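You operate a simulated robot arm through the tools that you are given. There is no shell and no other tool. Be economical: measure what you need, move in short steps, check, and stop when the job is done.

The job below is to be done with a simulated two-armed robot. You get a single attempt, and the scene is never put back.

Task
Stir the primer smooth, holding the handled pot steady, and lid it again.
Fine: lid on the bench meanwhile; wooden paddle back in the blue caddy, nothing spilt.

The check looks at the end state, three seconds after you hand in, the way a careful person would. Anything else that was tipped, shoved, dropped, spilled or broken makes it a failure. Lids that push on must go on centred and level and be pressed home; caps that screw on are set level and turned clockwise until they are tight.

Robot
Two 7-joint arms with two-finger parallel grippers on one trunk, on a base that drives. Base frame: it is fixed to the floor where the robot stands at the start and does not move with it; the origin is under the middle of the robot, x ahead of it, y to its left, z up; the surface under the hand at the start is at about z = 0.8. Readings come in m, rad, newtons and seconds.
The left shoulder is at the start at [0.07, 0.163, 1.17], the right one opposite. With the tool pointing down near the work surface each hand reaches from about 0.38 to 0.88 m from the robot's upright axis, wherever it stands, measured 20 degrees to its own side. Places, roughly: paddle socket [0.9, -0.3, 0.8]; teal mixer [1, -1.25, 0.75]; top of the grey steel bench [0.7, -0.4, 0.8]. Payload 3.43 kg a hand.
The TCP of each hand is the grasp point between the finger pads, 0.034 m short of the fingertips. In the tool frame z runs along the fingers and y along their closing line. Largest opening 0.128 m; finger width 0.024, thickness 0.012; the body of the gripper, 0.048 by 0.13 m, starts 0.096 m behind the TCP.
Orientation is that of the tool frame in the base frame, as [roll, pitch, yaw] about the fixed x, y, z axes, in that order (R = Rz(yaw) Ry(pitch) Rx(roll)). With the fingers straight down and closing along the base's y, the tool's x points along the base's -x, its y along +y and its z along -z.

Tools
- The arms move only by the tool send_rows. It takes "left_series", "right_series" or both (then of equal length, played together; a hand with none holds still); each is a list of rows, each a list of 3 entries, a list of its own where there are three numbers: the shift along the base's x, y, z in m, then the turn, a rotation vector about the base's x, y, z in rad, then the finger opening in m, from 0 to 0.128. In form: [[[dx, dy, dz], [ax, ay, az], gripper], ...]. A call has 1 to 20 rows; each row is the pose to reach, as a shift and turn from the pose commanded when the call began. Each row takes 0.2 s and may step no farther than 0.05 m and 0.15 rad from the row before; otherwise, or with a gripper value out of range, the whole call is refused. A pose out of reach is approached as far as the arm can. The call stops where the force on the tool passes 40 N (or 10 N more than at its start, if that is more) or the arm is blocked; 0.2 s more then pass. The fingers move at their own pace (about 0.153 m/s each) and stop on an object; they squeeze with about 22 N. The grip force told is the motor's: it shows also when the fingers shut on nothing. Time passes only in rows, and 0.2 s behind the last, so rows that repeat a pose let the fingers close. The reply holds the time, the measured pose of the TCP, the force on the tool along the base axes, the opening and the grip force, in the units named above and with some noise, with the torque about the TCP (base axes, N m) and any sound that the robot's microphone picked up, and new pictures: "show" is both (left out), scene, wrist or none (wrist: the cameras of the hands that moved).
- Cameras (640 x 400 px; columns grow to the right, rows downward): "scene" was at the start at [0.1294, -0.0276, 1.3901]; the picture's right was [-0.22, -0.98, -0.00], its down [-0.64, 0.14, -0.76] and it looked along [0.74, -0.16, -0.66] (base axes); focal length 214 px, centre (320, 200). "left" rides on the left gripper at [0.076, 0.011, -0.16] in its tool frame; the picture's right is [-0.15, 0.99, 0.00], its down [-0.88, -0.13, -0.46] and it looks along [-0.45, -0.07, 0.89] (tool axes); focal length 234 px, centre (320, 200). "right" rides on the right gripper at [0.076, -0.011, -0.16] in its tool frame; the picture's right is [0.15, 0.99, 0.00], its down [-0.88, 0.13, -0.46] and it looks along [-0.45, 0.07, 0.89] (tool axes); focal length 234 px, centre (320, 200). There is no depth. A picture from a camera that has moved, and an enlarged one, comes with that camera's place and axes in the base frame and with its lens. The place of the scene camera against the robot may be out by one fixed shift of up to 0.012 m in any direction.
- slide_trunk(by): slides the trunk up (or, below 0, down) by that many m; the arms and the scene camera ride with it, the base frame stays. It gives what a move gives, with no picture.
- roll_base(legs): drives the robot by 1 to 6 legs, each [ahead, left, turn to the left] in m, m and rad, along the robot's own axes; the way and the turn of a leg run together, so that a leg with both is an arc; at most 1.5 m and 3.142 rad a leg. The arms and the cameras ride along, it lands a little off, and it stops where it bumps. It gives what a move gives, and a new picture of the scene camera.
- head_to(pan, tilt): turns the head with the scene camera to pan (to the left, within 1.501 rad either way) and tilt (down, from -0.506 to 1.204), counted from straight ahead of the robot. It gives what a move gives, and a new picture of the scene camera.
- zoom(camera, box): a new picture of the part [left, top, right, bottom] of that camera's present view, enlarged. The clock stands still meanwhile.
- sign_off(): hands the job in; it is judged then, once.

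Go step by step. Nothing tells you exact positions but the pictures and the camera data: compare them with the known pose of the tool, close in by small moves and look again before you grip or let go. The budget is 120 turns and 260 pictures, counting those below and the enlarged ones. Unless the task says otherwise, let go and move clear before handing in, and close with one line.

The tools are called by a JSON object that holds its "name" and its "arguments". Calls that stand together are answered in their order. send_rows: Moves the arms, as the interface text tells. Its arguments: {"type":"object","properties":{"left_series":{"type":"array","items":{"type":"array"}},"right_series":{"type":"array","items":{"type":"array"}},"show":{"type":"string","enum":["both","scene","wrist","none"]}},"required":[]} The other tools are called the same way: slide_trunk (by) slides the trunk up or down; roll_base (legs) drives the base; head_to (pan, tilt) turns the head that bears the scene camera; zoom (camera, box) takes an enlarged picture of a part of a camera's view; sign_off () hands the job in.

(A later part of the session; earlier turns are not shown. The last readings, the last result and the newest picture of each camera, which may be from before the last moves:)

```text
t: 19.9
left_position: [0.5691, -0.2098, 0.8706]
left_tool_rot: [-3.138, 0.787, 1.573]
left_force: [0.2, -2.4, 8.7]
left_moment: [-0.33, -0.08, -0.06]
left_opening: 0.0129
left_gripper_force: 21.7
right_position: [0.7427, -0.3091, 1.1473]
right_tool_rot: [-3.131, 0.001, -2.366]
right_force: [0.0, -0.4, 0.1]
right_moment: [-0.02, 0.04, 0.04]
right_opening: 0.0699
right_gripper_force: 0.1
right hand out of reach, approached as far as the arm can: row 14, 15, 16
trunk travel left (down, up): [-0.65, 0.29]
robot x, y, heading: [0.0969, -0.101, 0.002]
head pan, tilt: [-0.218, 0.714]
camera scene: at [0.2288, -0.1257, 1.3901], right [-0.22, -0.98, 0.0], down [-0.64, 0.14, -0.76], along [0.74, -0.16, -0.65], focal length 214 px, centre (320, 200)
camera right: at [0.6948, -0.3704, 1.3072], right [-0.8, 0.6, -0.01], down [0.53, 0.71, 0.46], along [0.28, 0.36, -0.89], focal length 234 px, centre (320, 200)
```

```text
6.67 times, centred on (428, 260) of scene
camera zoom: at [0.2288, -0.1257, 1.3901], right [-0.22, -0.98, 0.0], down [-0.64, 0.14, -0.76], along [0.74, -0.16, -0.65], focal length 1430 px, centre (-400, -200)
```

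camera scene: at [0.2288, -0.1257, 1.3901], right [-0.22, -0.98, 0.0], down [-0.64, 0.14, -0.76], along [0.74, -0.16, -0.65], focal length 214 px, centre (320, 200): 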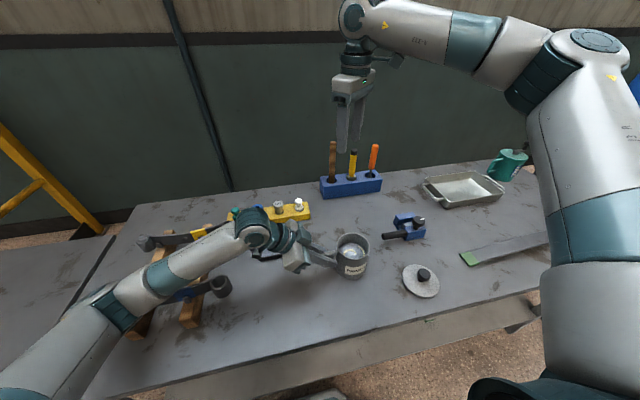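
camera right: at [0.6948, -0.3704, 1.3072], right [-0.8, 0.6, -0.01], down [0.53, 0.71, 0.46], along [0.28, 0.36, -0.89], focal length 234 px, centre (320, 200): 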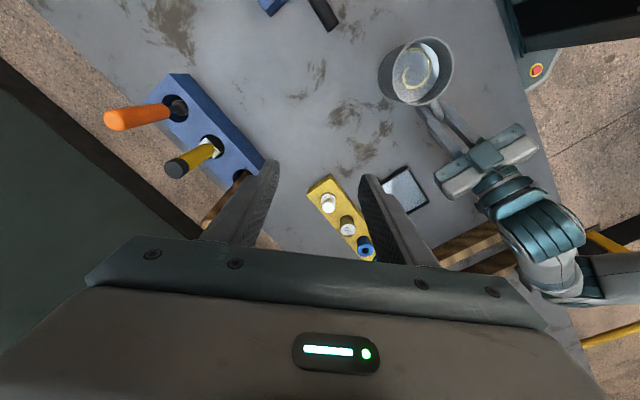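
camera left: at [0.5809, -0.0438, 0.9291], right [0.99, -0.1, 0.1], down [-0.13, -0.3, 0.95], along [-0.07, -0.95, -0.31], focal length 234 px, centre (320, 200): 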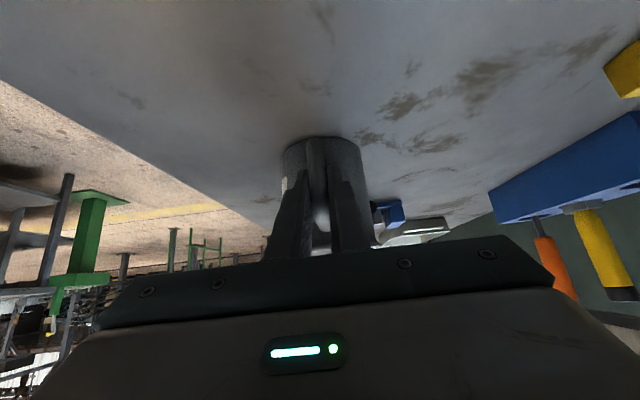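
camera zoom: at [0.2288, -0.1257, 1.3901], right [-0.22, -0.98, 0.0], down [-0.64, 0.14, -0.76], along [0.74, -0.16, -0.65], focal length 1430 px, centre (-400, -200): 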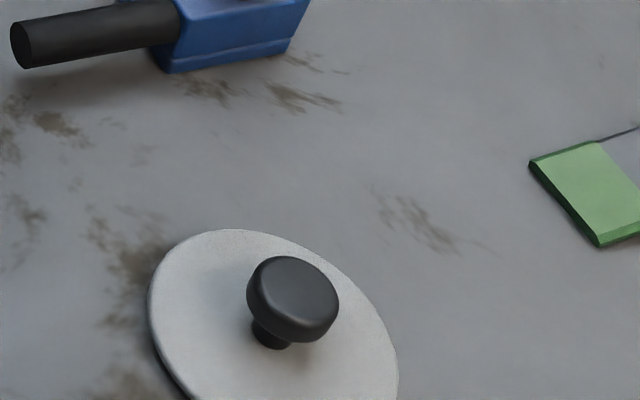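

The right hand can't reach the paddle pointing straight down at that height. I'll turn it back to yaw 0 and then tilt it 45° forward.

{"name": "send_rows", "arguments": {"right_series": [[[-0.01, 0, 0], [0, 0, -0.131], 0.07], [[-0.02, 0, 0], [0, 0, -0.262], 0.07], [[-0.03, 0, 0], [0, 0, -0.393], 0.07], [[-0.04, 0, 0], [0, 0, -0.524], 0.07], [[-0.05, 0, 0], [0, 0, -0.654], 0.07], [[-0.06, 0, 0], [0, 0, -0.775], 0.07]], "show": "none"}}

{"name": "send_rows", "arguments": {"right_series": [[[0, 0, 0], [0, -0.131, 0], 0.07], [[0, 0, 0], [0, -0.262, 0], 0.07], [[0, 0, 0], [0, -0.393, 0], 0.07], [[0, 0, 0], [0, -0.524, 0], 0.07], [[0, 0, 0], [0, -0.654, 0], 0.07], [[0, 0, 0], [0, -0.785, 0], 0.07]]}}

{"name": "zoom", "arguments": {"camera": "right", "box": [200, 50, 440, 200]}}

```text
t: 21.3
left_position: [0.5685, -0.2105, 0.8707]
left_tool_rot: [-3.14, 0.785, 1.575]
left_force: [1.3, 0.9, 11.1]
left_moment: [-0.17, 0.0, 0.1]
left_opening: 0.0128
left_gripper_force: 22.1
right_position: [0.6825, -0.3087, 1.1461]
right_tool_rot: [-3.138, 0.003, -3.132]
right_force: [-0.5, -0.4, 0.2]
right_moment: [-0.02, -0.01, -0.03]
right_opening: 0.0698
right_gripper_force: 0.1
trunk travel left (down, up): [-0.65, 0.29]
robot x, y, heading: [0.0968, -0.0985, -0.0]
head pan, tilt: [-0.218, 0.714]
```

```text
t: 22.7
left_position: [0.569, -0.21, 0.87]
left_tool_rot: [-3.138, 0.783, 1.575]
left_force: [1.6, 1.2, 11.6]
left_moment: [-0.14, -0.01, 0.04]
left_opening: 0.0129
left_gripper_force: 22.5
right_position: [0.6805, -0.309, 1.1462]
right_tool_rot: [-3.127, 0.788, -3.125]
right_force: [-0.5, 0.3, 0.9]
right_moment: [-0.01, 0.05, -0.01]
right_opening: 0.0697
right_gripper_force: 0.1
trunk travel left (down, up): [-0.65, 0.29]
robot x, y, heading: [0.0971, -0.1009, 0.003]
head pan, tilt: [-0.218, 0.714]
camera scene: at [0.2281, -0.1268, 1.3902], right [-0.22, -0.98, 0.0], down [-0.64, 0.14, -0.76], along [0.74, -0.16, -0.65], focal length 214 px, centre (320, 200)
camera right: at [0.5151, -0.3209, 1.2051], right [-0.11, 0.99, -0.11], down [0.3, 0.14, 0.94], along [0.95, 0.07, -0.31], focal length 234 px, centre (320, 200)
```

scene: 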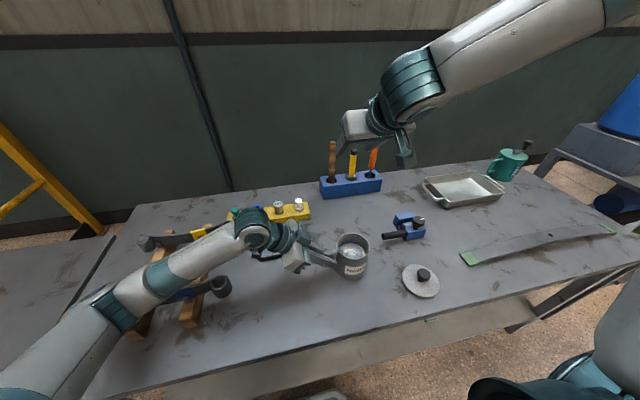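
right: 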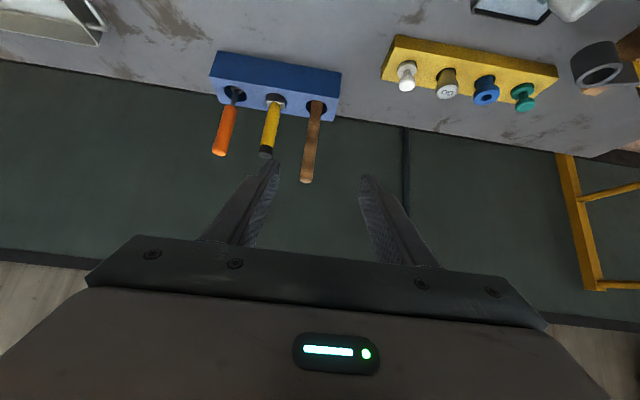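

```text
2.67 times, centred on (320, 125) of right
camera zoom: at [0.5151, -0.3209, 1.2051], right [-0.11, 0.99, -0.11], down [0.3, 0.14, 0.94], along [0.95, 0.07, -0.31], focal length 624 px, centre (320, 400)
```

zoom: 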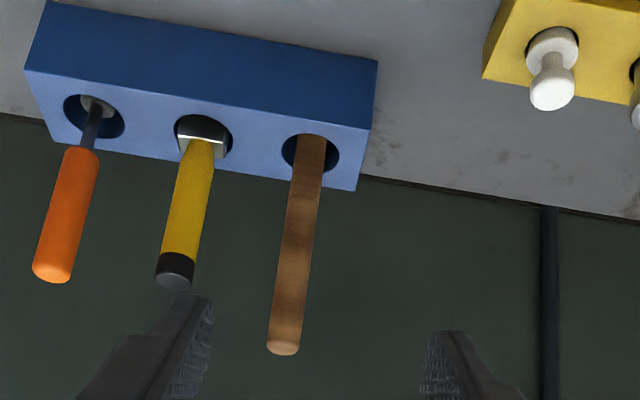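

Triangulation puts the paddle's top at about (0.905, -0.320, 1.047), vertical in its slot. I'll narrow the fingers and go to a pre-grasp along the tool axis.

{"name": "send_rows", "arguments": {"right_series": [[[0.04, -0.004, -0.01], [0, 0, 0], 0.06], [[0.08, -0.008, -0.02], [0, 0, 0], 0.055], [[0.12, -0.011, -0.03], [0, 0, 0], 0.055], [[0.145, -0.011, -0.055], [0, 0, 0], 0.055], [[0.17, -0.011, -0.08], [0, 0, 0], 0.055]]}}

{"name": "zoom", "arguments": {"camera": "scene", "box": [304, 120, 400, 180]}}

{"name": "zoom", "arguments": {"camera": "right", "box": [200, 60, 440, 210]}}

```text
t: 23.9
left_position: [0.5689, -0.2102, 0.8714]
left_tool_rot: [-3.138, 0.785, 1.574]
left_force: [-1.3, 0.4, 9.0]
left_moment: [-0.17, -0.06, -0.11]
left_opening: 0.0129
left_gripper_force: 22.0
right_position: [0.8516, -0.3213, 1.0662]
right_tool_rot: [-3.127, 0.787, -3.124]
right_force: [-0.2, -1.0, 0.3]
right_moment: [-0.03, 0.01, 0.0]
right_opening: 0.0549
right_gripper_force: 0.1
trunk travel left (down, up): [-0.65, 0.29]
robot x, y, heading: [0.0999, -0.0978, -0.002]
head pan, tilt: [-0.218, 0.714]
camera scene: at [0.2287, -0.1266, 1.3902], right [-0.22, -0.98, 0.0], down [-0.64, 0.14, -0.76], along [0.74, -0.16, -0.66], focal length 214 px, centre (320, 200)
camera right: at [0.6857, -0.3327, 1.1247], right [-0.11, 0.99, -0.11], down [0.3, 0.14, 0.94], along [0.95, 0.07, -0.31], focal length 234 px, centre (320, 200)
```

scene: 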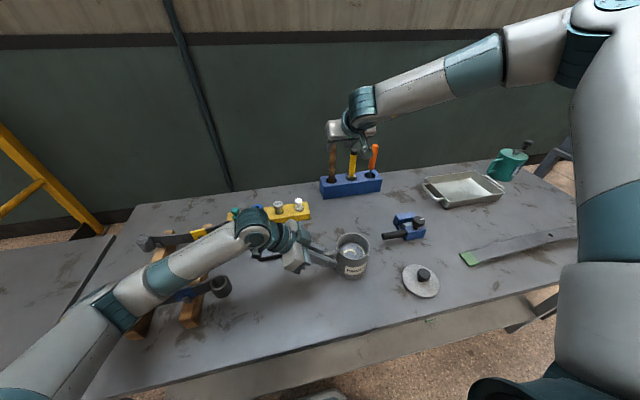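
right: 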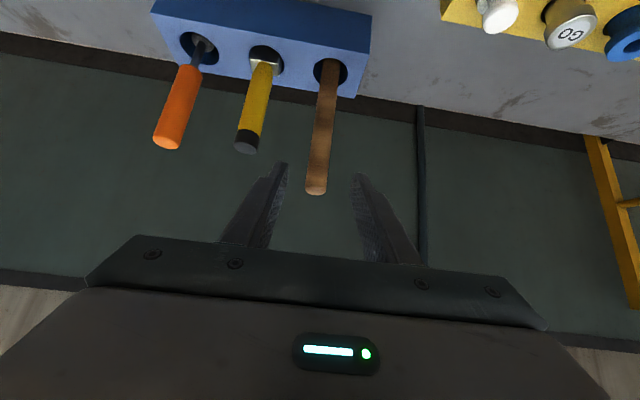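

```text
6.67 times, centred on (352, 150) of scene
camera zoom: at [0.2287, -0.1266, 1.3902], right [-0.22, -0.98, 0.0], down [-0.64, 0.14, -0.76], along [0.74, -0.16, -0.66], focal length 1430 px, centre (107, 533)
```

zoom: 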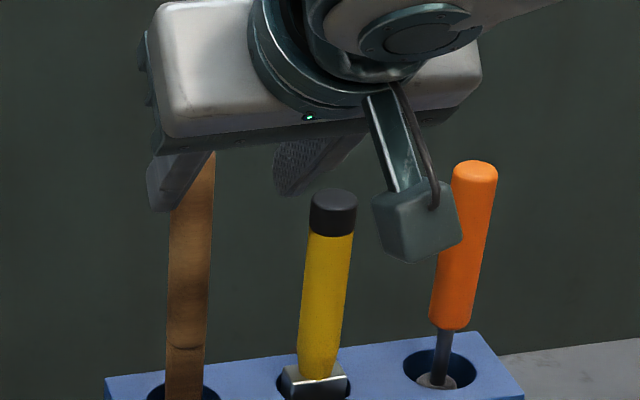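

```text
2.67 times, centred on (320, 135) of right
camera zoom: at [0.6857, -0.3327, 1.1247], right [-0.11, 0.99, -0.11], down [0.3, 0.14, 0.94], along [0.95, 0.07, -0.31], focal length 624 px, centre (320, 373)
```

zoom: 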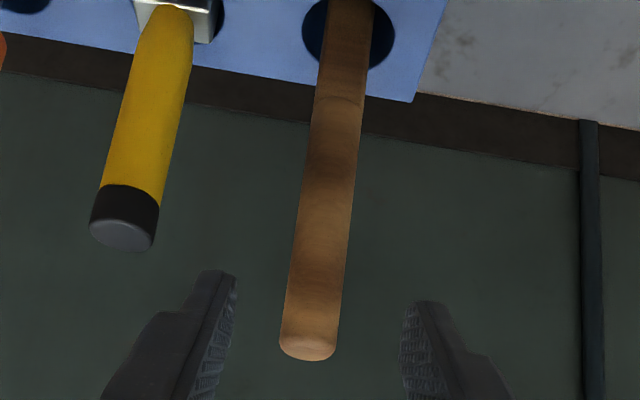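

The paddle is centred between the fingers. I'll slide the last 7 cm along the tool axis and close on the handle.

{"name": "send_rows", "arguments": {"right_series": [[[0.02, 0, -0.02], [0, 0, 0], 0.055], [[0.04, -0.001, -0.04], [0, 0, 0], 0.055], [[0.055, -0.001, -0.054], [0, 0, 0], 0.055], [[0.055, -0.001, -0.054], [0, 0, 0], 0.03], [[0.055, -0.001, -0.054], [0, 0, 0], 0.0], [[0.055, -0.001, -0.054], [0, 0, 0], 0.0]], "show": "wrist"}}

{"name": "zoom", "arguments": {"camera": "scene", "box": [304, 130, 400, 190]}}

```text
t: 25.3
left_position: [0.5684, -0.2106, 0.87]
left_tool_rot: [-3.138, 0.784, 1.574]
left_force: [-1.3, -0.9, 7.3]
left_moment: [-0.08, -0.02, 0.0]
left_opening: 0.0129
left_gripper_force: 21.9
right_position: [0.9038, -0.3245, 1.0163]
right_tool_rot: [-3.127, 0.79, -3.124]
right_force: [0.0, 1.6, 3.8]
right_moment: [0.35, -0.22, 0.03]
right_opening: 0.0229
right_gripper_force: 21.6
right hand out of reach, approached as far as the arm can: row 3, 4, 5, 6
trunk travel left (down, up): [-0.65, 0.29]
robot x, y, heading: [0.0986, -0.102, -0.003]
head pan, tilt: [-0.218, 0.714]
camera right: at [0.7379, -0.3363, 1.0744], right [-0.11, 0.99, -0.11], down [0.3, 0.14, 0.94], along [0.95, 0.07, -0.31], focal length 234 px, centre (320, 200)
```

right: 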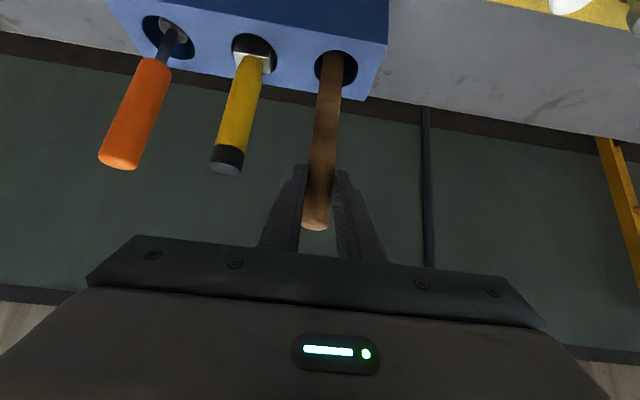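

```text
6.67 times, centred on (352, 160) of scene
camera zoom: at [0.2278, -0.1268, 1.3902], right [-0.22, -0.98, 0.0], down [-0.64, 0.14, -0.76], along [0.74, -0.16, -0.65], focal length 1430 px, centre (107, 467)
```

zoom: 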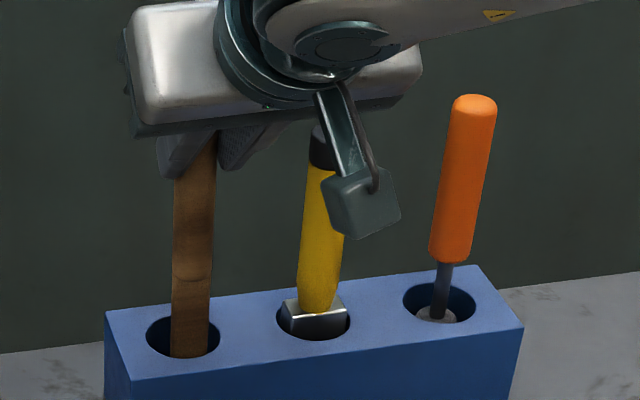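

The paddle is gripped, but the right arm is at its reach limit and shouldn't lift sideways. I'll let go of the handle with the left hand and back it off, then raise the trunk so the paddle lifts straight up.

{"name": "send_rows", "arguments": {"left_series": [[[0, 0, 0], [0, 0, 0], 0.04], [[0, 0, 0], [0, 0, 0], 0.06], [[0, 0.02, 0.02], [0, 0, 0], 0.06], [[0, 0.045, 0.045], [0, 0, 0], 0.06], [[0, 0.07, 0.07], [0, 0, 0], 0.06]], "show": "none"}}

{"name": "slide_trunk", "arguments": {"by": 0.06}}

{"name": "zoom", "arguments": {"camera": "scene", "box": [288, 140, 448, 240]}}

```text
t: 26.5
left_position: [0.5709, -0.1403, 0.94]
left_tool_rot: [-3.138, 0.784, 1.574]
left_force: [-0.6, 0.6, 0.5]
left_moment: [0.0, 0.0, -0.01]
left_opening: 0.06
left_gripper_force: 0.0
right_position: [0.9035, -0.3249, 1.0155]
right_tool_rot: [-3.126, 0.788, -3.125]
right_force: [0.9, 1.8, 8.7]
right_moment: [0.35, -0.35, 0.03]
right_opening: 0.0227
right_gripper_force: 22.2
trunk travel left (down, up): [-0.65, 0.29]
robot x, y, heading: [0.1019, -0.0999, 0.001]
head pan, tilt: [-0.218, 0.714]
```

```text
t: 27.5
left_position: [0.5728, -0.1412, 0.9992]
left_tool_rot: [-3.137, 0.783, 1.576]
left_force: [0.1, 0.0, 0.7]
left_moment: [-0.01, -0.01, -0.04]
left_opening: 0.0598
left_gripper_force: 0.0
right_position: [0.9044, -0.3251, 1.0746]
right_tool_rot: [-3.127, 0.785, -3.125]
right_force: [0.5, -0.1, 0.1]
right_moment: [-0.09, 0.01, -0.05]
right_opening: 0.0226
right_gripper_force: 22.3
trunk travel left (down, up): [-0.71, 0.23]
robot x, y, heading: [0.1005, -0.1004, 0.001]
head pan, tilt: [-0.218, 0.714]
```

```text
4.00 times, centred on (368, 190) of scene
camera zoom: at [0.2292, -0.1272, 1.45], right [-0.22, -0.98, 0.0], down [-0.64, 0.14, -0.76], along [0.74, -0.16, -0.66], focal length 858 px, centre (128, 240)
```

zoom: 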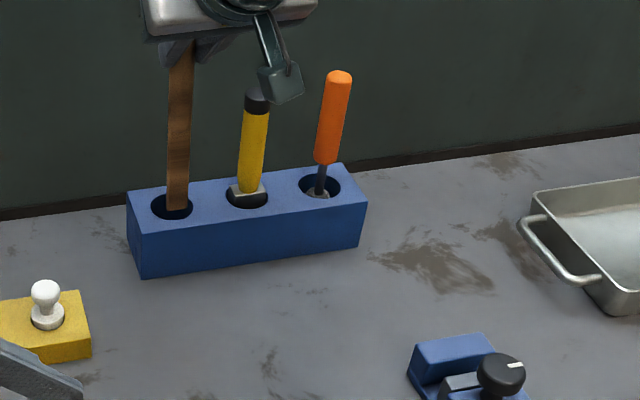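

It's rising well; I'll raise another 7 cm to clear the hole.

{"name": "slide_trunk", "arguments": {"by": 0.07}}

{"name": "zoom", "arguments": {"camera": "scene", "box": [288, 140, 448, 240]}}

{"name": "zoom", "arguments": {"camera": "right", "box": [160, 0, 480, 200]}}

```text
t: 28.6
left_position: [0.5715, -0.1412, 1.0702]
left_tool_rot: [-3.136, 0.783, 1.575]
left_force: [0.5, -1.1, 0.0]
left_moment: [-0.01, 0.01, -0.01]
left_opening: 0.0597
left_gripper_force: 0.0
right_position: [0.904, -0.3257, 1.1441]
right_tool_rot: [-3.128, 0.786, -3.123]
right_force: [0.3, 0.9, -1.1]
right_moment: [0.1, 0.02, 0.06]
right_opening: 0.0225
right_gripper_force: 22.2
trunk travel left (down, up): [-0.78, 0.16]
robot x, y, heading: [0.1012, -0.1013, 0.004]
head pan, tilt: [-0.218, 0.714]
```

```text
4.00 times, centred on (368, 190) of scene
camera zoom: at [0.2293, -0.1272, 1.52], right [-0.22, -0.98, 0.0], down [-0.64, 0.14, -0.76], along [0.74, -0.16, -0.66], focal length 858 px, centre (128, 240)
```

zoom: 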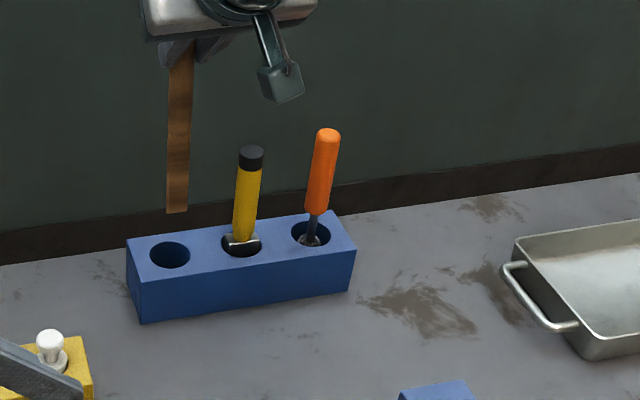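

```text
2.00 times, centred on (320, 100) of right
camera zoom: at [0.7388, -0.3369, 1.203], right [-0.11, 0.99, -0.11], down [0.3, 0.14, 0.94], along [0.95, 0.07, -0.31], focal length 468 px, centre (320, 400)
```

zoom: 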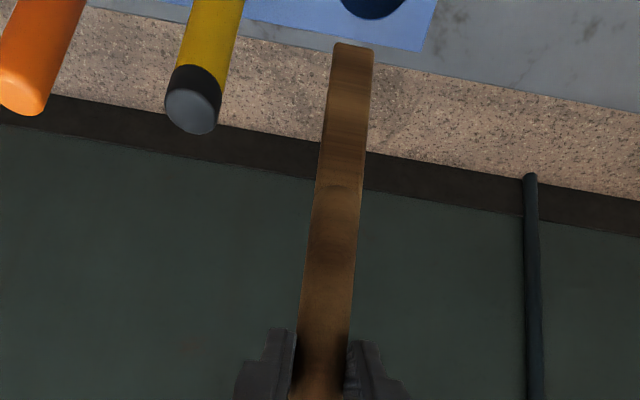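

The paddle is clear, with its tip about 0.187 m below the TCP. I'll carry it above the pot while the left hand goes back around the handle.

{"name": "send_rows", "arguments": {"right_series": [[[-0.04, 0.004, 0], [0, 0, 0], 0.0], [[-0.085, 0.008, 0], [0, 0, 0], 0.0], [[-0.13, 0.013, 0], [0, 0, 0], 0.0], [[-0.175, 0.018, 0], [0, 0, 0], 0.0], [[-0.22, 0.025, 0], [0, 0, 0], 0.0], [[-0.265, 0.032, 0], [0, 0, 0], 0.0], [[-0.3, 0.037, 0], [0, 0, 0], 0.0], [[-0.334, 0.039, 0], [0, 0, 0], 0.0]], "left_series": [[[0, 0, -0.03], [0, 0, 0], 0.06], [[0, 0, -0.06], [0, 0, 0], 0.06], [[0, 0, -0.09], [0, 0, 0], 0.06], [[0, 0, -0.13], [0, 0, 0], 0.06], [[-0.001, -0.02, -0.15], [0, 0, 0], 0.06], [[-0.002, -0.04, -0.17], [0, 0, 0], 0.06], [[-0.002, -0.06, -0.19], [0, 0, 0], 0.06], [[-0.002, -0.0695, -0.1995], [0, 0, 0], 0.06]]}}

{"name": "zoom", "arguments": {"camera": "scene", "box": [260, 190, 420, 290]}}

{"name": "zoom", "arguments": {"camera": "right", "box": [160, 0, 480, 200]}}

```text
t: 30.4
left_position: [0.5701, -0.2118, 0.869]
left_tool_rot: [-3.137, 0.783, 1.574]
left_force: [0.1, -0.3, -0.3]
left_moment: [0.03, 0.0, -0.01]
left_opening: 0.0602
left_gripper_force: 0.0
right_position: [0.6431, -0.2811, 1.1471]
right_tool_rot: [-3.128, 0.786, -3.125]
right_force: [0.2, -0.8, -0.7]
right_moment: [-0.12, 0.02, 0.0]
right_opening: 0.0225
right_gripper_force: 21.8
right hand out of reach, approached as far as the arm can: row 6, 7, 8
trunk travel left (down, up): [-0.78, 0.16]
robot x, y, heading: [0.0988, -0.1014, -0.003]
head pan, tilt: [-0.218, 0.714]
camera scene: at [0.2292, -0.1277, 1.5201], right [-0.22, -0.98, 0.0], down [-0.64, 0.14, -0.76], along [0.74, -0.16, -0.66], focal length 214 px, centre (320, 200)
camera right: at [0.4762, -0.2925, 1.2064], right [-0.11, 0.99, -0.11], down [0.3, 0.14, 0.94], along [0.95, 0.07, -0.31], focal length 234 px, centre (320, 200)
camera left: at [0.5819, -0.0449, 0.9293], right [0.99, -0.1, 0.1], down [-0.13, -0.3, 0.94], along [-0.07, -0.95, -0.31], focal length 234 px, centre (320, 200)
```

scene: 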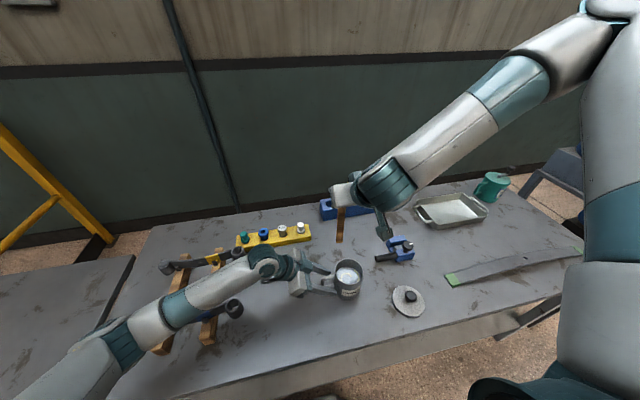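
right: 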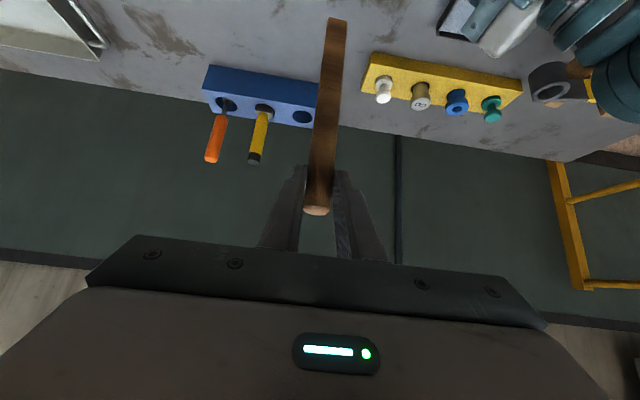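
left: 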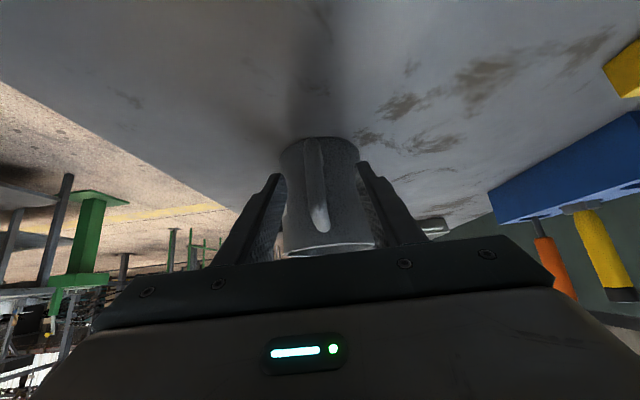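

```text
4.00 times, centred on (340, 240) of scene
camera zoom: at [0.2292, -0.1277, 1.5201], right [-0.22, -0.98, 0.0], down [-0.64, 0.14, -0.76], along [0.74, -0.16, -0.66], focal length 858 px, centre (240, 40)
```

zoom: 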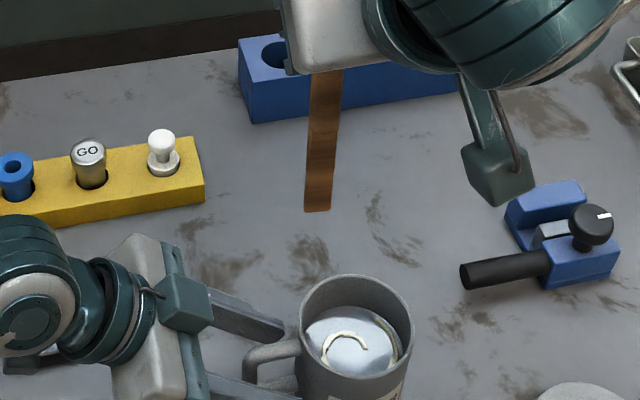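

```text
2.00 times, centred on (320, 100) of right
camera zoom: at [0.4762, -0.2925, 1.2064], right [-0.11, 0.99, -0.11], down [0.3, 0.14, 0.94], along [0.95, 0.07, -0.31], focal length 468 px, centre (320, 400)
```

zoom: 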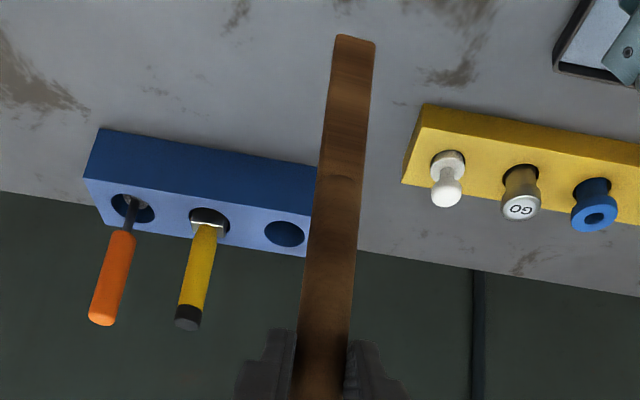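

The right arm can't fold in that close with the tilted grip. I'll back the left hand off again, roll the base 0.12 m back, then re-approach.

{"name": "send_rows", "arguments": {"left_series": [[[0, 0.02, 0.02], [0, 0, 0], 0.06], [[0, 0.045, 0.045], [0, 0, 0], 0.06], [[0, 0.07, 0.07], [0, 0, 0], 0.06], [[0, 0.09, 0.1], [0, 0, 0], 0.06]], "show": "none"}}

{"name": "roll_base", "arguments": {"legs": [[-0.12, 0, 0]]}}

```text
t: 31.4
left_position: [0.5701, -0.121, 0.9689]
left_tool_rot: [-3.138, 0.783, 1.574]
left_force: [0.5, 0.2, -0.3]
left_moment: [0.0, 0.0, 0.0]
left_opening: 0.0601
left_gripper_force: 0.0
right_position: [0.6422, -0.28, 1.1473]
right_tool_rot: [-3.124, 0.785, -3.123]
right_force: [0.3, -0.9, 0.0]
right_moment: [-0.01, 0.02, 0.01]
right_opening: 0.0224
right_gripper_force: 22.1
trunk travel left (down, up): [-0.78, 0.16]
robot x, y, heading: [0.0983, -0.1037, -0.004]
head pan, tilt: [-0.218, 0.714]
```

```text
t: 32.6
left_position: [0.4524, -0.1212, 0.9682]
left_tool_rot: [-3.136, 0.784, 1.574]
left_force: [0.9, 0.0, 0.0]
left_moment: [-0.01, -0.06, 0.01]
left_opening: 0.0601
left_gripper_force: 0.0
right_position: [0.5256, -0.2802, 1.1464]
right_tool_rot: [-3.129, 0.783, -3.125]
right_force: [0.4, -0.8, 0.5]
right_moment: [-0.01, -0.02, -0.01]
right_opening: 0.0226
right_gripper_force: 22.4
trunk travel left (down, up): [-0.78, 0.16]
robot x, y, heading: [-0.0187, -0.0966, 0.002]
head pan, tilt: [-0.218, 0.714]
camera scene: at [0.1112, -0.1272, 1.5199], right [-0.22, -0.98, 0.0], down [-0.64, 0.14, -0.75], along [0.74, -0.16, -0.66], focal length 214 px, centre (320, 200)
```

scene: 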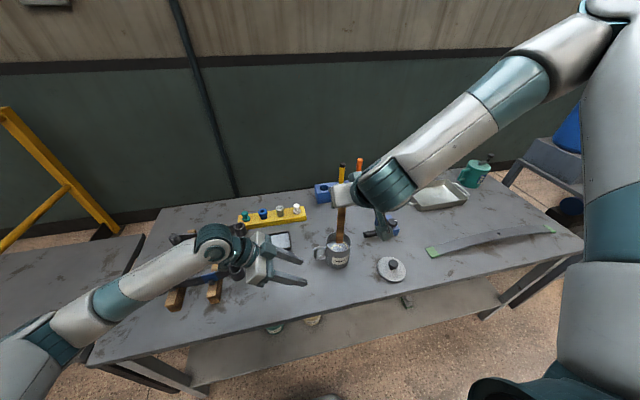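

Now the left hand goes back around the handle and the right hand goes over the pot centre.

{"name": "send_rows", "arguments": {"left_series": [[[0.04, 0, 0], [0, 0, 0], 0.06], [[0.08, 0, 0], [0, 0, 0], 0.06], [[0.118, 0, 0], [0, 0, 0], 0.06], [[0.118, -0.02, -0.028], [0, 0, 0], 0.06], [[0.118, -0.045, -0.054], [0, 0, 0], 0.06], [[0.118, -0.07, -0.079], [0, 0, 0], 0.06], [[0.118, -0.09, -0.099], [0, 0, 0], 0.06]], "right_series": [[[0.015, -0.002, 0], [0, 0, 0], 0.0], [[0.03, -0.003, 0], [0, 0, 0], 0.0], [[0.044, -0.005, 0], [0, 0, 0], 0.0], [[0.044, -0.005, 0], [0, 0, 0], 0.0], [[0.044, -0.005, 0], [0, 0, 0], 0.0], [[0.044, -0.005, 0], [0, 0, 0], 0.0], [[0.044, -0.005, 0], [0, 0, 0], 0.0]]}}

{"name": "zoom", "arguments": {"camera": "scene", "box": [280, 190, 408, 270]}}

{"name": "zoom", "arguments": {"camera": "left", "box": [240, 100, 400, 200]}}

```text
t: 34.2
left_position: [0.5709, -0.2104, 0.8694]
left_tool_rot: [-3.137, 0.782, 1.575]
left_force: [-0.2, -0.2, -0.3]
left_moment: [0.01, 0.0, 0.03]
left_opening: 0.0602
left_gripper_force: 0.0
right_position: [0.5674, -0.2875, 1.1479]
right_tool_rot: [-3.127, 0.786, -3.127]
right_force: [-0.4, 0.0, -0.7]
right_moment: [0.02, 0.03, 0.07]
right_opening: 0.0224
right_gripper_force: 21.9
trunk travel left (down, up): [-0.78, 0.16]
robot x, y, heading: [-0.0176, -0.1016, 0.0]
head pan, tilt: [-0.218, 0.714]
camera scene: at [0.1104, -0.1282, 1.52], right [-0.22, -0.98, 0.0], down [-0.64, 0.14, -0.76], along [0.74, -0.16, -0.66], focal length 214 px, centre (320, 200)
camera right: at [0.4019, -0.2991, 1.2062], right [-0.11, 0.99, -0.11], down [0.3, 0.14, 0.94], along [0.95, 0.07, -0.31], focal length 234 px, centre (320, 200)
camera left: at [0.5819, -0.045, 0.9287], right [0.99, -0.1, 0.1], down [-0.13, -0.3, 0.94], along [-0.07, -0.95, -0.31], focal length 234 px, centre (320, 200)
```

scene: 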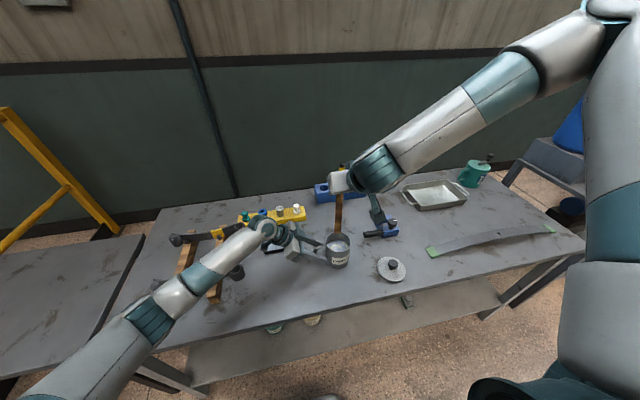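
right: 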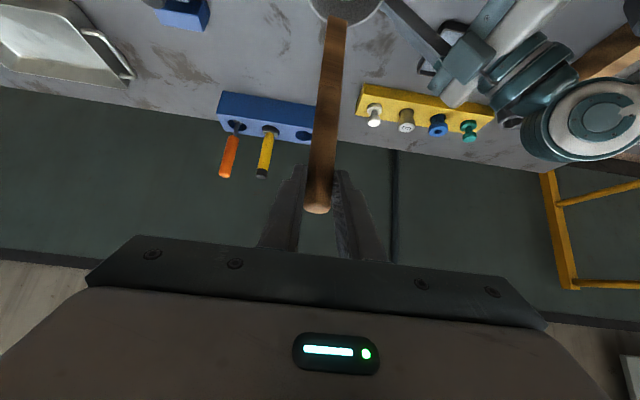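
left: 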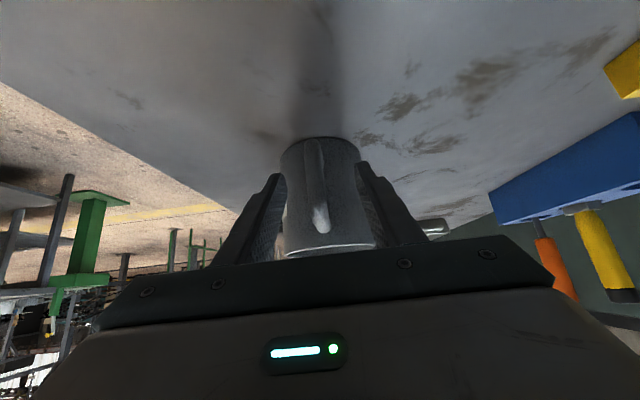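

```text
5.00 times, centred on (344, 230) of scene
camera zoom: at [0.1104, -0.1282, 1.52], right [-0.22, -0.98, 0.0], down [-0.64, 0.14, -0.76], along [0.74, -0.16, -0.66], focal length 1072 px, centre (200, 50)
```

zoom: 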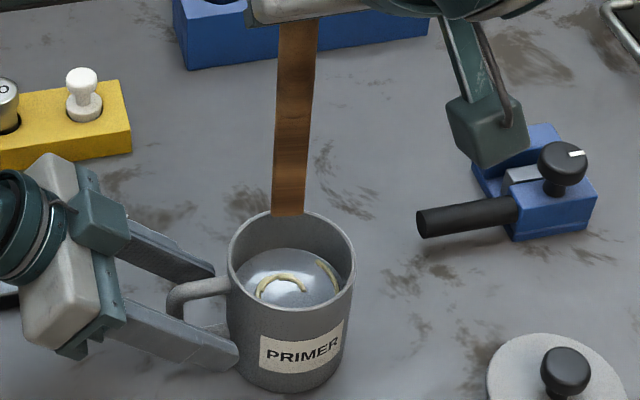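

```text
4.00 times, centred on (320, 150) of left
camera zoom: at [0.5819, -0.045, 0.9287], right [0.99, -0.1, 0.1], down [-0.13, -0.3, 0.94], along [-0.07, -0.95, -0.31], focal length 937 px, centre (320, 400)
```

zoom: 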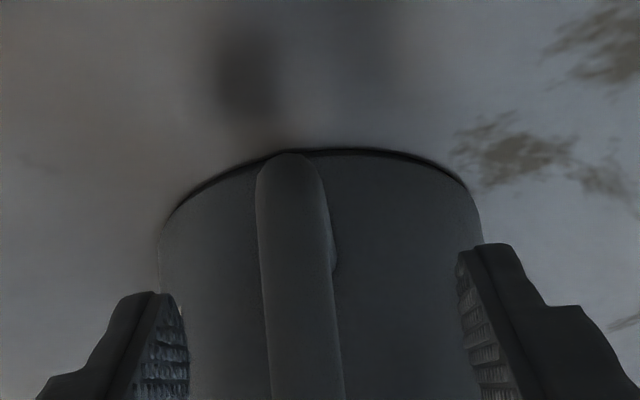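

The paddle tip is over the pot and the handle is straddled. I'll nudge the left hand 3 mm in −x, close on the handle, and centre the paddle.

{"name": "send_rows", "arguments": {"left_series": [[[-0.003, 0, 0], [0, 0, 0], 0.04], [[-0.003, 0, 0], [0, 0, 0], 0.025], [[-0.003, 0, 0], [0, 0, 0], 0.0], [[-0.003, 0, 0], [0, 0, 0], 0.0]], "right_series": [[[0.002, -0.002, 0], [0, 0, 0], 0.0], [[0.004, -0.003, 0], [0, 0, 0], 0.0], [[0.004, -0.003, -0.02], [0, 0, 0], 0.0], [[0.004, -0.003, -0.04], [0, 0, 0], 0.0]], "show": "none"}}

{"name": "zoom", "arguments": {"camera": "scene", "box": [300, 200, 380, 250]}}

{"name": "zoom", "arguments": {"camera": "right", "box": [240, 0, 400, 100]}}

```text
t: 35.2
left_position: [0.5657, -0.2107, 0.8709]
left_tool_rot: [-3.138, 0.783, 1.574]
left_force: [-0.5, 0.0, 0.6]
left_moment: [-0.15, -0.03, -0.05]
left_opening: 0.0129
left_gripper_force: 21.8
right_position: [0.5715, -0.29, 1.1077]
right_tool_rot: [-3.126, 0.785, -3.127]
right_force: [-0.8, 0.3, 0.0]
right_moment: [0.01, 0.02, 0.0]
right_opening: 0.0226
right_gripper_force: 21.8
trunk travel left (down, up): [-0.78, 0.16]
robot x, y, heading: [-0.0182, -0.1029, -0.003]
head pan, tilt: [-0.218, 0.714]
```

```text
8.00 times, centred on (340, 225) of scene
camera zoom: at [0.1101, -0.1273, 1.5201], right [-0.22, -0.98, 0.0], down [-0.64, 0.14, -0.76], along [0.74, -0.16, -0.66], focal length 1716 px, centre (160, 0)
```

zoom: 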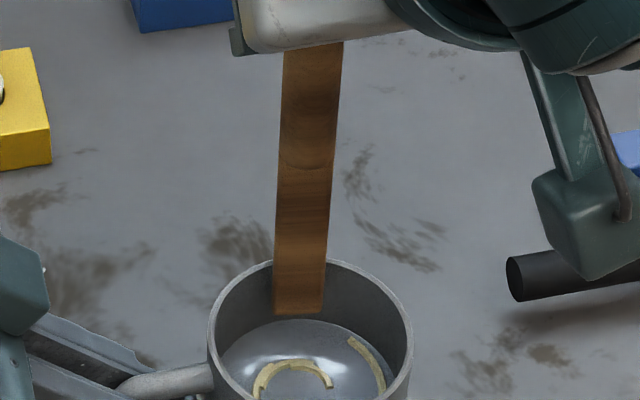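

```text
4.00 times, centred on (320, 50) of right
camera zoom: at [0.4057, -0.3005, 1.1665], right [-0.11, 0.99, -0.11], down [0.3, 0.14, 0.94], along [0.95, 0.07, -0.31], focal length 937 px, centre (320, 800)
```

zoom: 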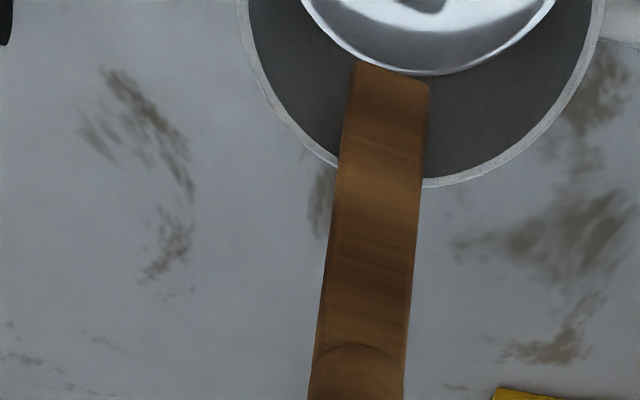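

The left hand holds the handle and the paddle is inside the rim. I'll lower it to about 2 cm above the pot bottom while watching the force.

{"name": "send_rows", "arguments": {"right_series": [[[0, 0.001, -0.02], [0, 0, 0], 0.0], [[0, 0.001, -0.04], [0, 0, 0], 0.0], [[0, 0.001, -0.06], [0, 0, 0], 0.0], [[0, 0.001, -0.075], [0, 0, 0], 0.0], [[0, 0.001, -0.088], [0, 0, 0], 0.0]], "show": "none"}}

{"name": "zoom", "arguments": {"camera": "scene", "box": [300, 200, 380, 250]}}

{"name": "zoom", "arguments": {"camera": "right", "box": [240, 0, 400, 100]}}

```text
t: 36.4
left_position: [0.567, -0.2115, 0.8708]
left_tool_rot: [-3.138, 0.784, 1.575]
left_force: [-1.1, 0.1, 1.8]
left_moment: [0.02, -0.07, -0.02]
left_opening: 0.0131
left_gripper_force: 21.9
right_position: [0.571, -0.3034, 1.0344]
right_tool_rot: [-3.128, 0.787, -3.127]
right_force: [0.7, 1.0, -0.9]
right_moment: [0.34, -0.08, 0.05]
right_opening: 0.0224
right_gripper_force: 22.2
right hand out of reach, approached as far as the arm can: row 3, 4, 5
trunk travel left (down, up): [-0.78, 0.16]
robot x, y, heading: [-0.0222, -0.0989, -0.0]
head pan, tilt: [-0.218, 0.714]
```

```text
8.00 times, centred on (340, 225) of scene
camera zoom: at [0.1099, -0.1271, 1.5201], right [-0.22, -0.98, 0.0], down [-0.64, 0.14, -0.76], along [0.74, -0.16, -0.66], focal length 1716 px, centre (160, 0)
```

zoom: 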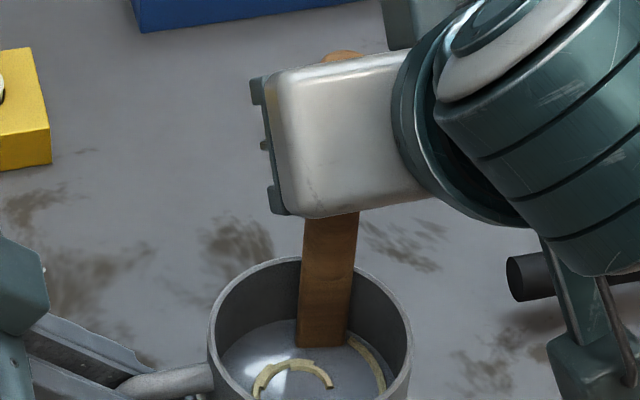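

```text
4.00 times, centred on (320, 50) of right
camera zoom: at [0.404, -0.3155, 1.0933], right [-0.11, 0.99, -0.11], down [0.3, 0.14, 0.94], along [0.95, 0.07, -0.31], focal length 937 px, centre (320, 800)
```

zoom: 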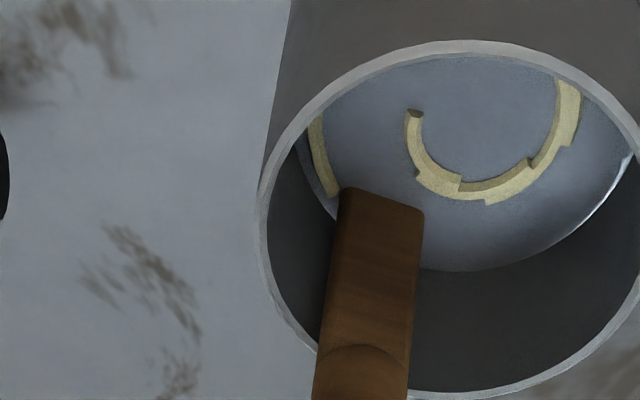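

The right arm drifts at this depth because of a joint limit, and the paddle tip is still dry above the liquid. I'll lift it out, release the handle, and roll the base back another 0.1 m for better arm geometry.

{"name": "send_rows", "arguments": {"right_series": [[[0, 0.008, 0.015], [0, 0, 0], 0.0], [[0, 0.015, 0.03], [0, 0, 0], 0.0], [[0, 0.015, 0.055], [0, 0, 0], 0.0], [[0, 0.015, 0.08], [0, 0, 0], 0.0], [[0, 0.015, 0.105], [0, 0, 0], 0.0], [[0, 0.015, 0.12], [0, 0, 0], 0.0]], "left_series": [[[0, 0, 0], [0, 0, 0], 0.0], [[0, 0, 0], [0, 0, 0], 0.04], [[0, 0, 0], [0, 0, 0], 0.06], [[0, 0.025, 0.025], [0, 0, 0], 0.06], [[0, 0.05, 0.055], [0, 0, 0], 0.06], [[0, 0.08, 0.09], [0, 0, 0], 0.06]], "show": "none"}}

{"name": "roll_base", "arguments": {"legs": [[-0.1, 0, 0]]}}

{"name": "zoom", "arguments": {"camera": "scene", "box": [270, 170, 430, 270]}}

```text
t: 37.8
left_position: [0.5643, -0.1313, 0.9613]
left_tool_rot: [-3.14, 0.783, 1.573]
left_force: [-1.1, -0.4, -0.1]
left_moment: [0.03, 0.02, -0.01]
left_opening: 0.0602
left_gripper_force: 0.0
right_position: [0.5695, -0.2881, 1.1547]
right_tool_rot: [-3.127, 0.784, -3.126]
right_force: [0.1, 0.2, -1.3]
right_moment: [0.01, 0.0, -0.01]
right_opening: 0.0225
right_gripper_force: 22.2
trunk travel left (down, up): [-0.78, 0.16]
robot x, y, heading: [-0.0229, -0.0974, -0.003]
head pan, tilt: [-0.218, 0.714]
```

```text
t: 39.0
left_position: [0.4664, -0.1309, 0.9611]
left_tool_rot: [-3.137, 0.783, 1.576]
left_force: [0.0, 0.0, 0.9]
left_moment: [0.03, 0.02, -0.01]
left_opening: 0.06
left_gripper_force: 0.1
right_position: [0.4715, -0.2873, 1.1521]
right_tool_rot: [-3.127, 0.785, -3.125]
right_force: [0.8, 0.3, 0.5]
right_moment: [0.0, 0.03, 0.02]
right_opening: 0.0228
right_gripper_force: 22.2
trunk travel left (down, up): [-0.78, 0.16]
robot x, y, heading: [-0.1174, -0.0977, -0.001]
head pan, tilt: [-0.218, 0.714]
camera scene: at [0.0114, -0.1271, 1.5199], right [-0.22, -0.98, 0.0], down [-0.64, 0.14, -0.76], along [0.74, -0.16, -0.66], focal length 214 px, centre (320, 200)
```

scene: 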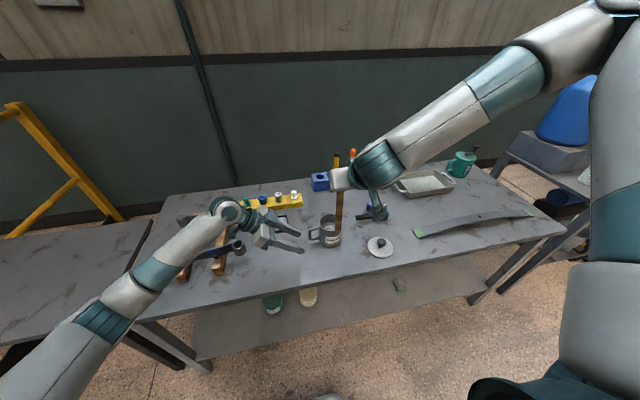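

```text
4.00 times, centred on (350, 220) of scene
camera zoom: at [0.0114, -0.1271, 1.5199], right [-0.22, -0.98, 0.0], down [-0.64, 0.14, -0.76], along [0.74, -0.16, -0.66], focal length 858 px, centre (200, 120)
```

zoom: 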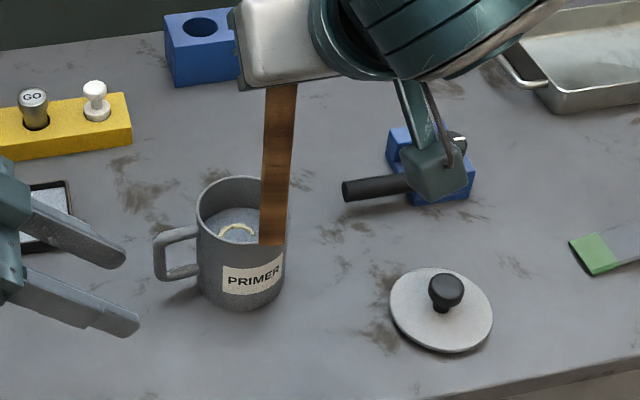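

Now re-approach with both hands: left around the handle, right over the pot.

{"name": "send_rows", "arguments": {"left_series": [[[0.04, 0, 0], [0, 0, 0], 0.06], [[0.08, 0, 0], [0, 0, 0], 0.06], [[0.1, 0, 0], [0, 0, 0], 0.06], [[0.1, -0.025, -0.035], [0, 0, 0], 0.06], [[0.1, -0.05, -0.06], [0, 0, 0], 0.06], [[0.1, -0.08, -0.09], [0, 0, 0], 0.06]], "right_series": [[[0.04, 0, 0], [0, 0, 0], 0.0], [[0.08, 0, 0], [0, 0, 0], 0.0], [[0.099, 0, 0], [0, 0, 0], 0.0], [[0.099, 0, -0.01], [0, 0, 0], 0.0], [[0.099, 0, -0.03], [0, 0, 0], 0.0], [[0.099, 0, -0.045], [0, 0, 0], 0.0]]}}

{"name": "zoom", "arguments": {"camera": "scene", "box": [290, 190, 370, 240]}}

{"name": "zoom", "arguments": {"camera": "right", "box": [240, 0, 400, 100]}}

```text
t: 40.4
left_position: [0.5677, -0.2113, 0.8698]
left_tool_rot: [-3.138, 0.782, 1.576]
left_force: [0.7, -0.5, -0.8]
left_moment: [-0.01, 0.03, 0.01]
left_opening: 0.06
left_gripper_force: 0.1
right_position: [0.5711, -0.2896, 1.1083]
right_tool_rot: [-3.126, 0.786, -3.125]
right_force: [0.6, 0.2, -0.9]
right_moment: [0.02, 0.02, 0.02]
right_opening: 0.0227
right_gripper_force: 22.0
trunk travel left (down, up): [-0.78, 0.16]
robot x, y, heading: [-0.1206, -0.1002, -0.002]
head pan, tilt: [-0.218, 0.714]
camera scene: at [0.0112, -0.1286, 1.5201], right [-0.22, -0.98, 0.0], down [-0.64, 0.14, -0.76], along [0.74, -0.16, -0.66], focal length 214 px, centre (320, 200)
camera right: at [0.4049, -0.3022, 1.1677], right [-0.11, 0.99, -0.11], down [0.3, 0.14, 0.94], along [0.95, 0.07, -0.31], focal length 234 px, centre (320, 200)
camera left: at [0.5784, -0.0453, 0.9281], right [0.99, -0.1, 0.1], down [-0.13, -0.3, 0.94], along [-0.07, -0.95, -0.31], focal length 234 px, centre (320, 200)
```

scene: 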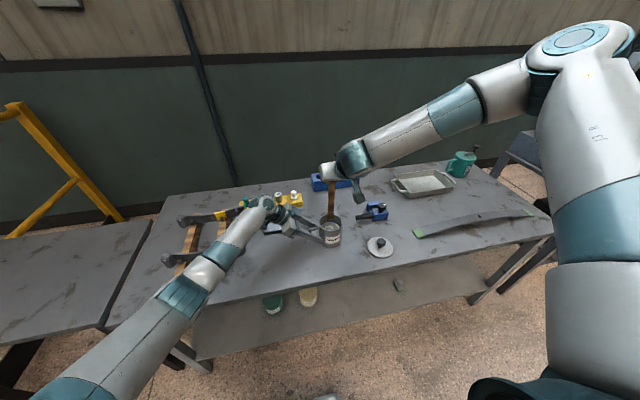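
right: 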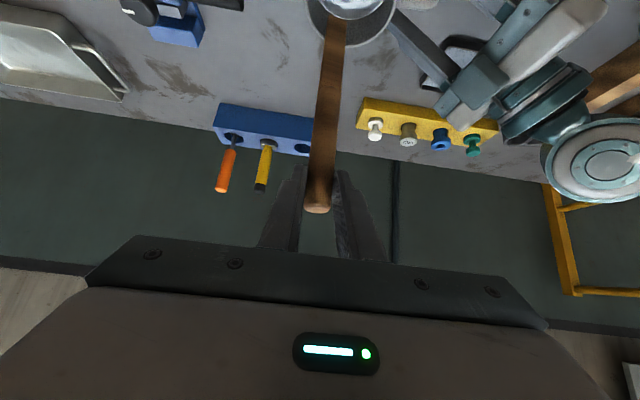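
left: 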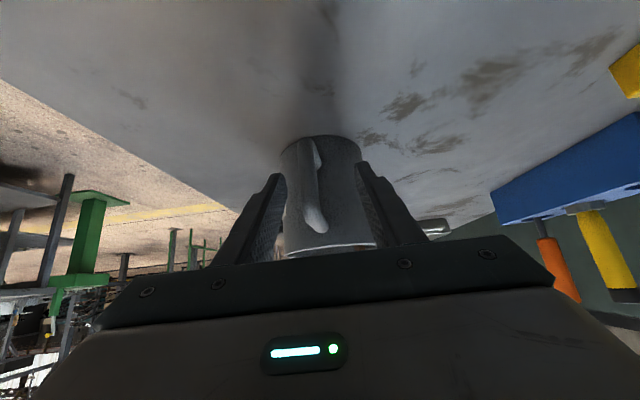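

```text
8.00 times, centred on (330, 215) of scene
camera zoom: at [0.0112, -0.1286, 1.5201], right [-0.22, -0.98, 0.0], down [-0.64, 0.14, -0.76], along [0.74, -0.16, -0.66], focal length 1716 px, centre (240, 80)
```

zoom: 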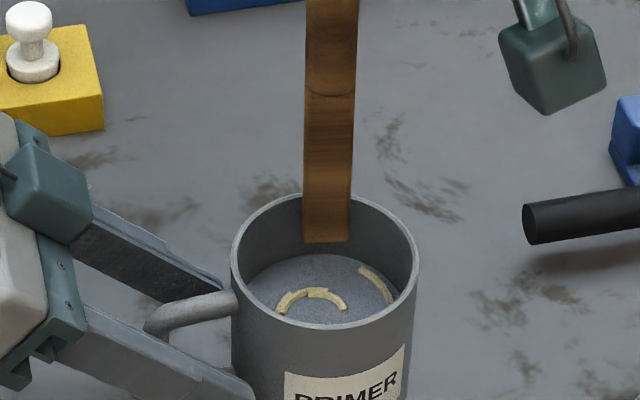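

```text
4.00 times, centred on (320, 50) of right
camera zoom: at [0.4049, -0.3022, 1.1677], right [-0.11, 0.99, -0.11], down [0.3, 0.14, 0.94], along [0.95, 0.07, -0.31], focal length 937 px, centre (320, 800)
```

zoom: 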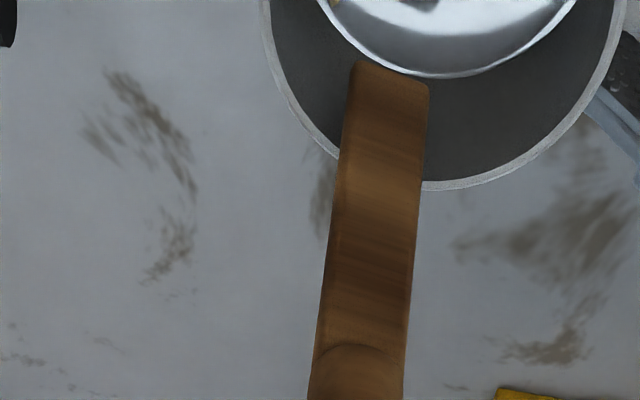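

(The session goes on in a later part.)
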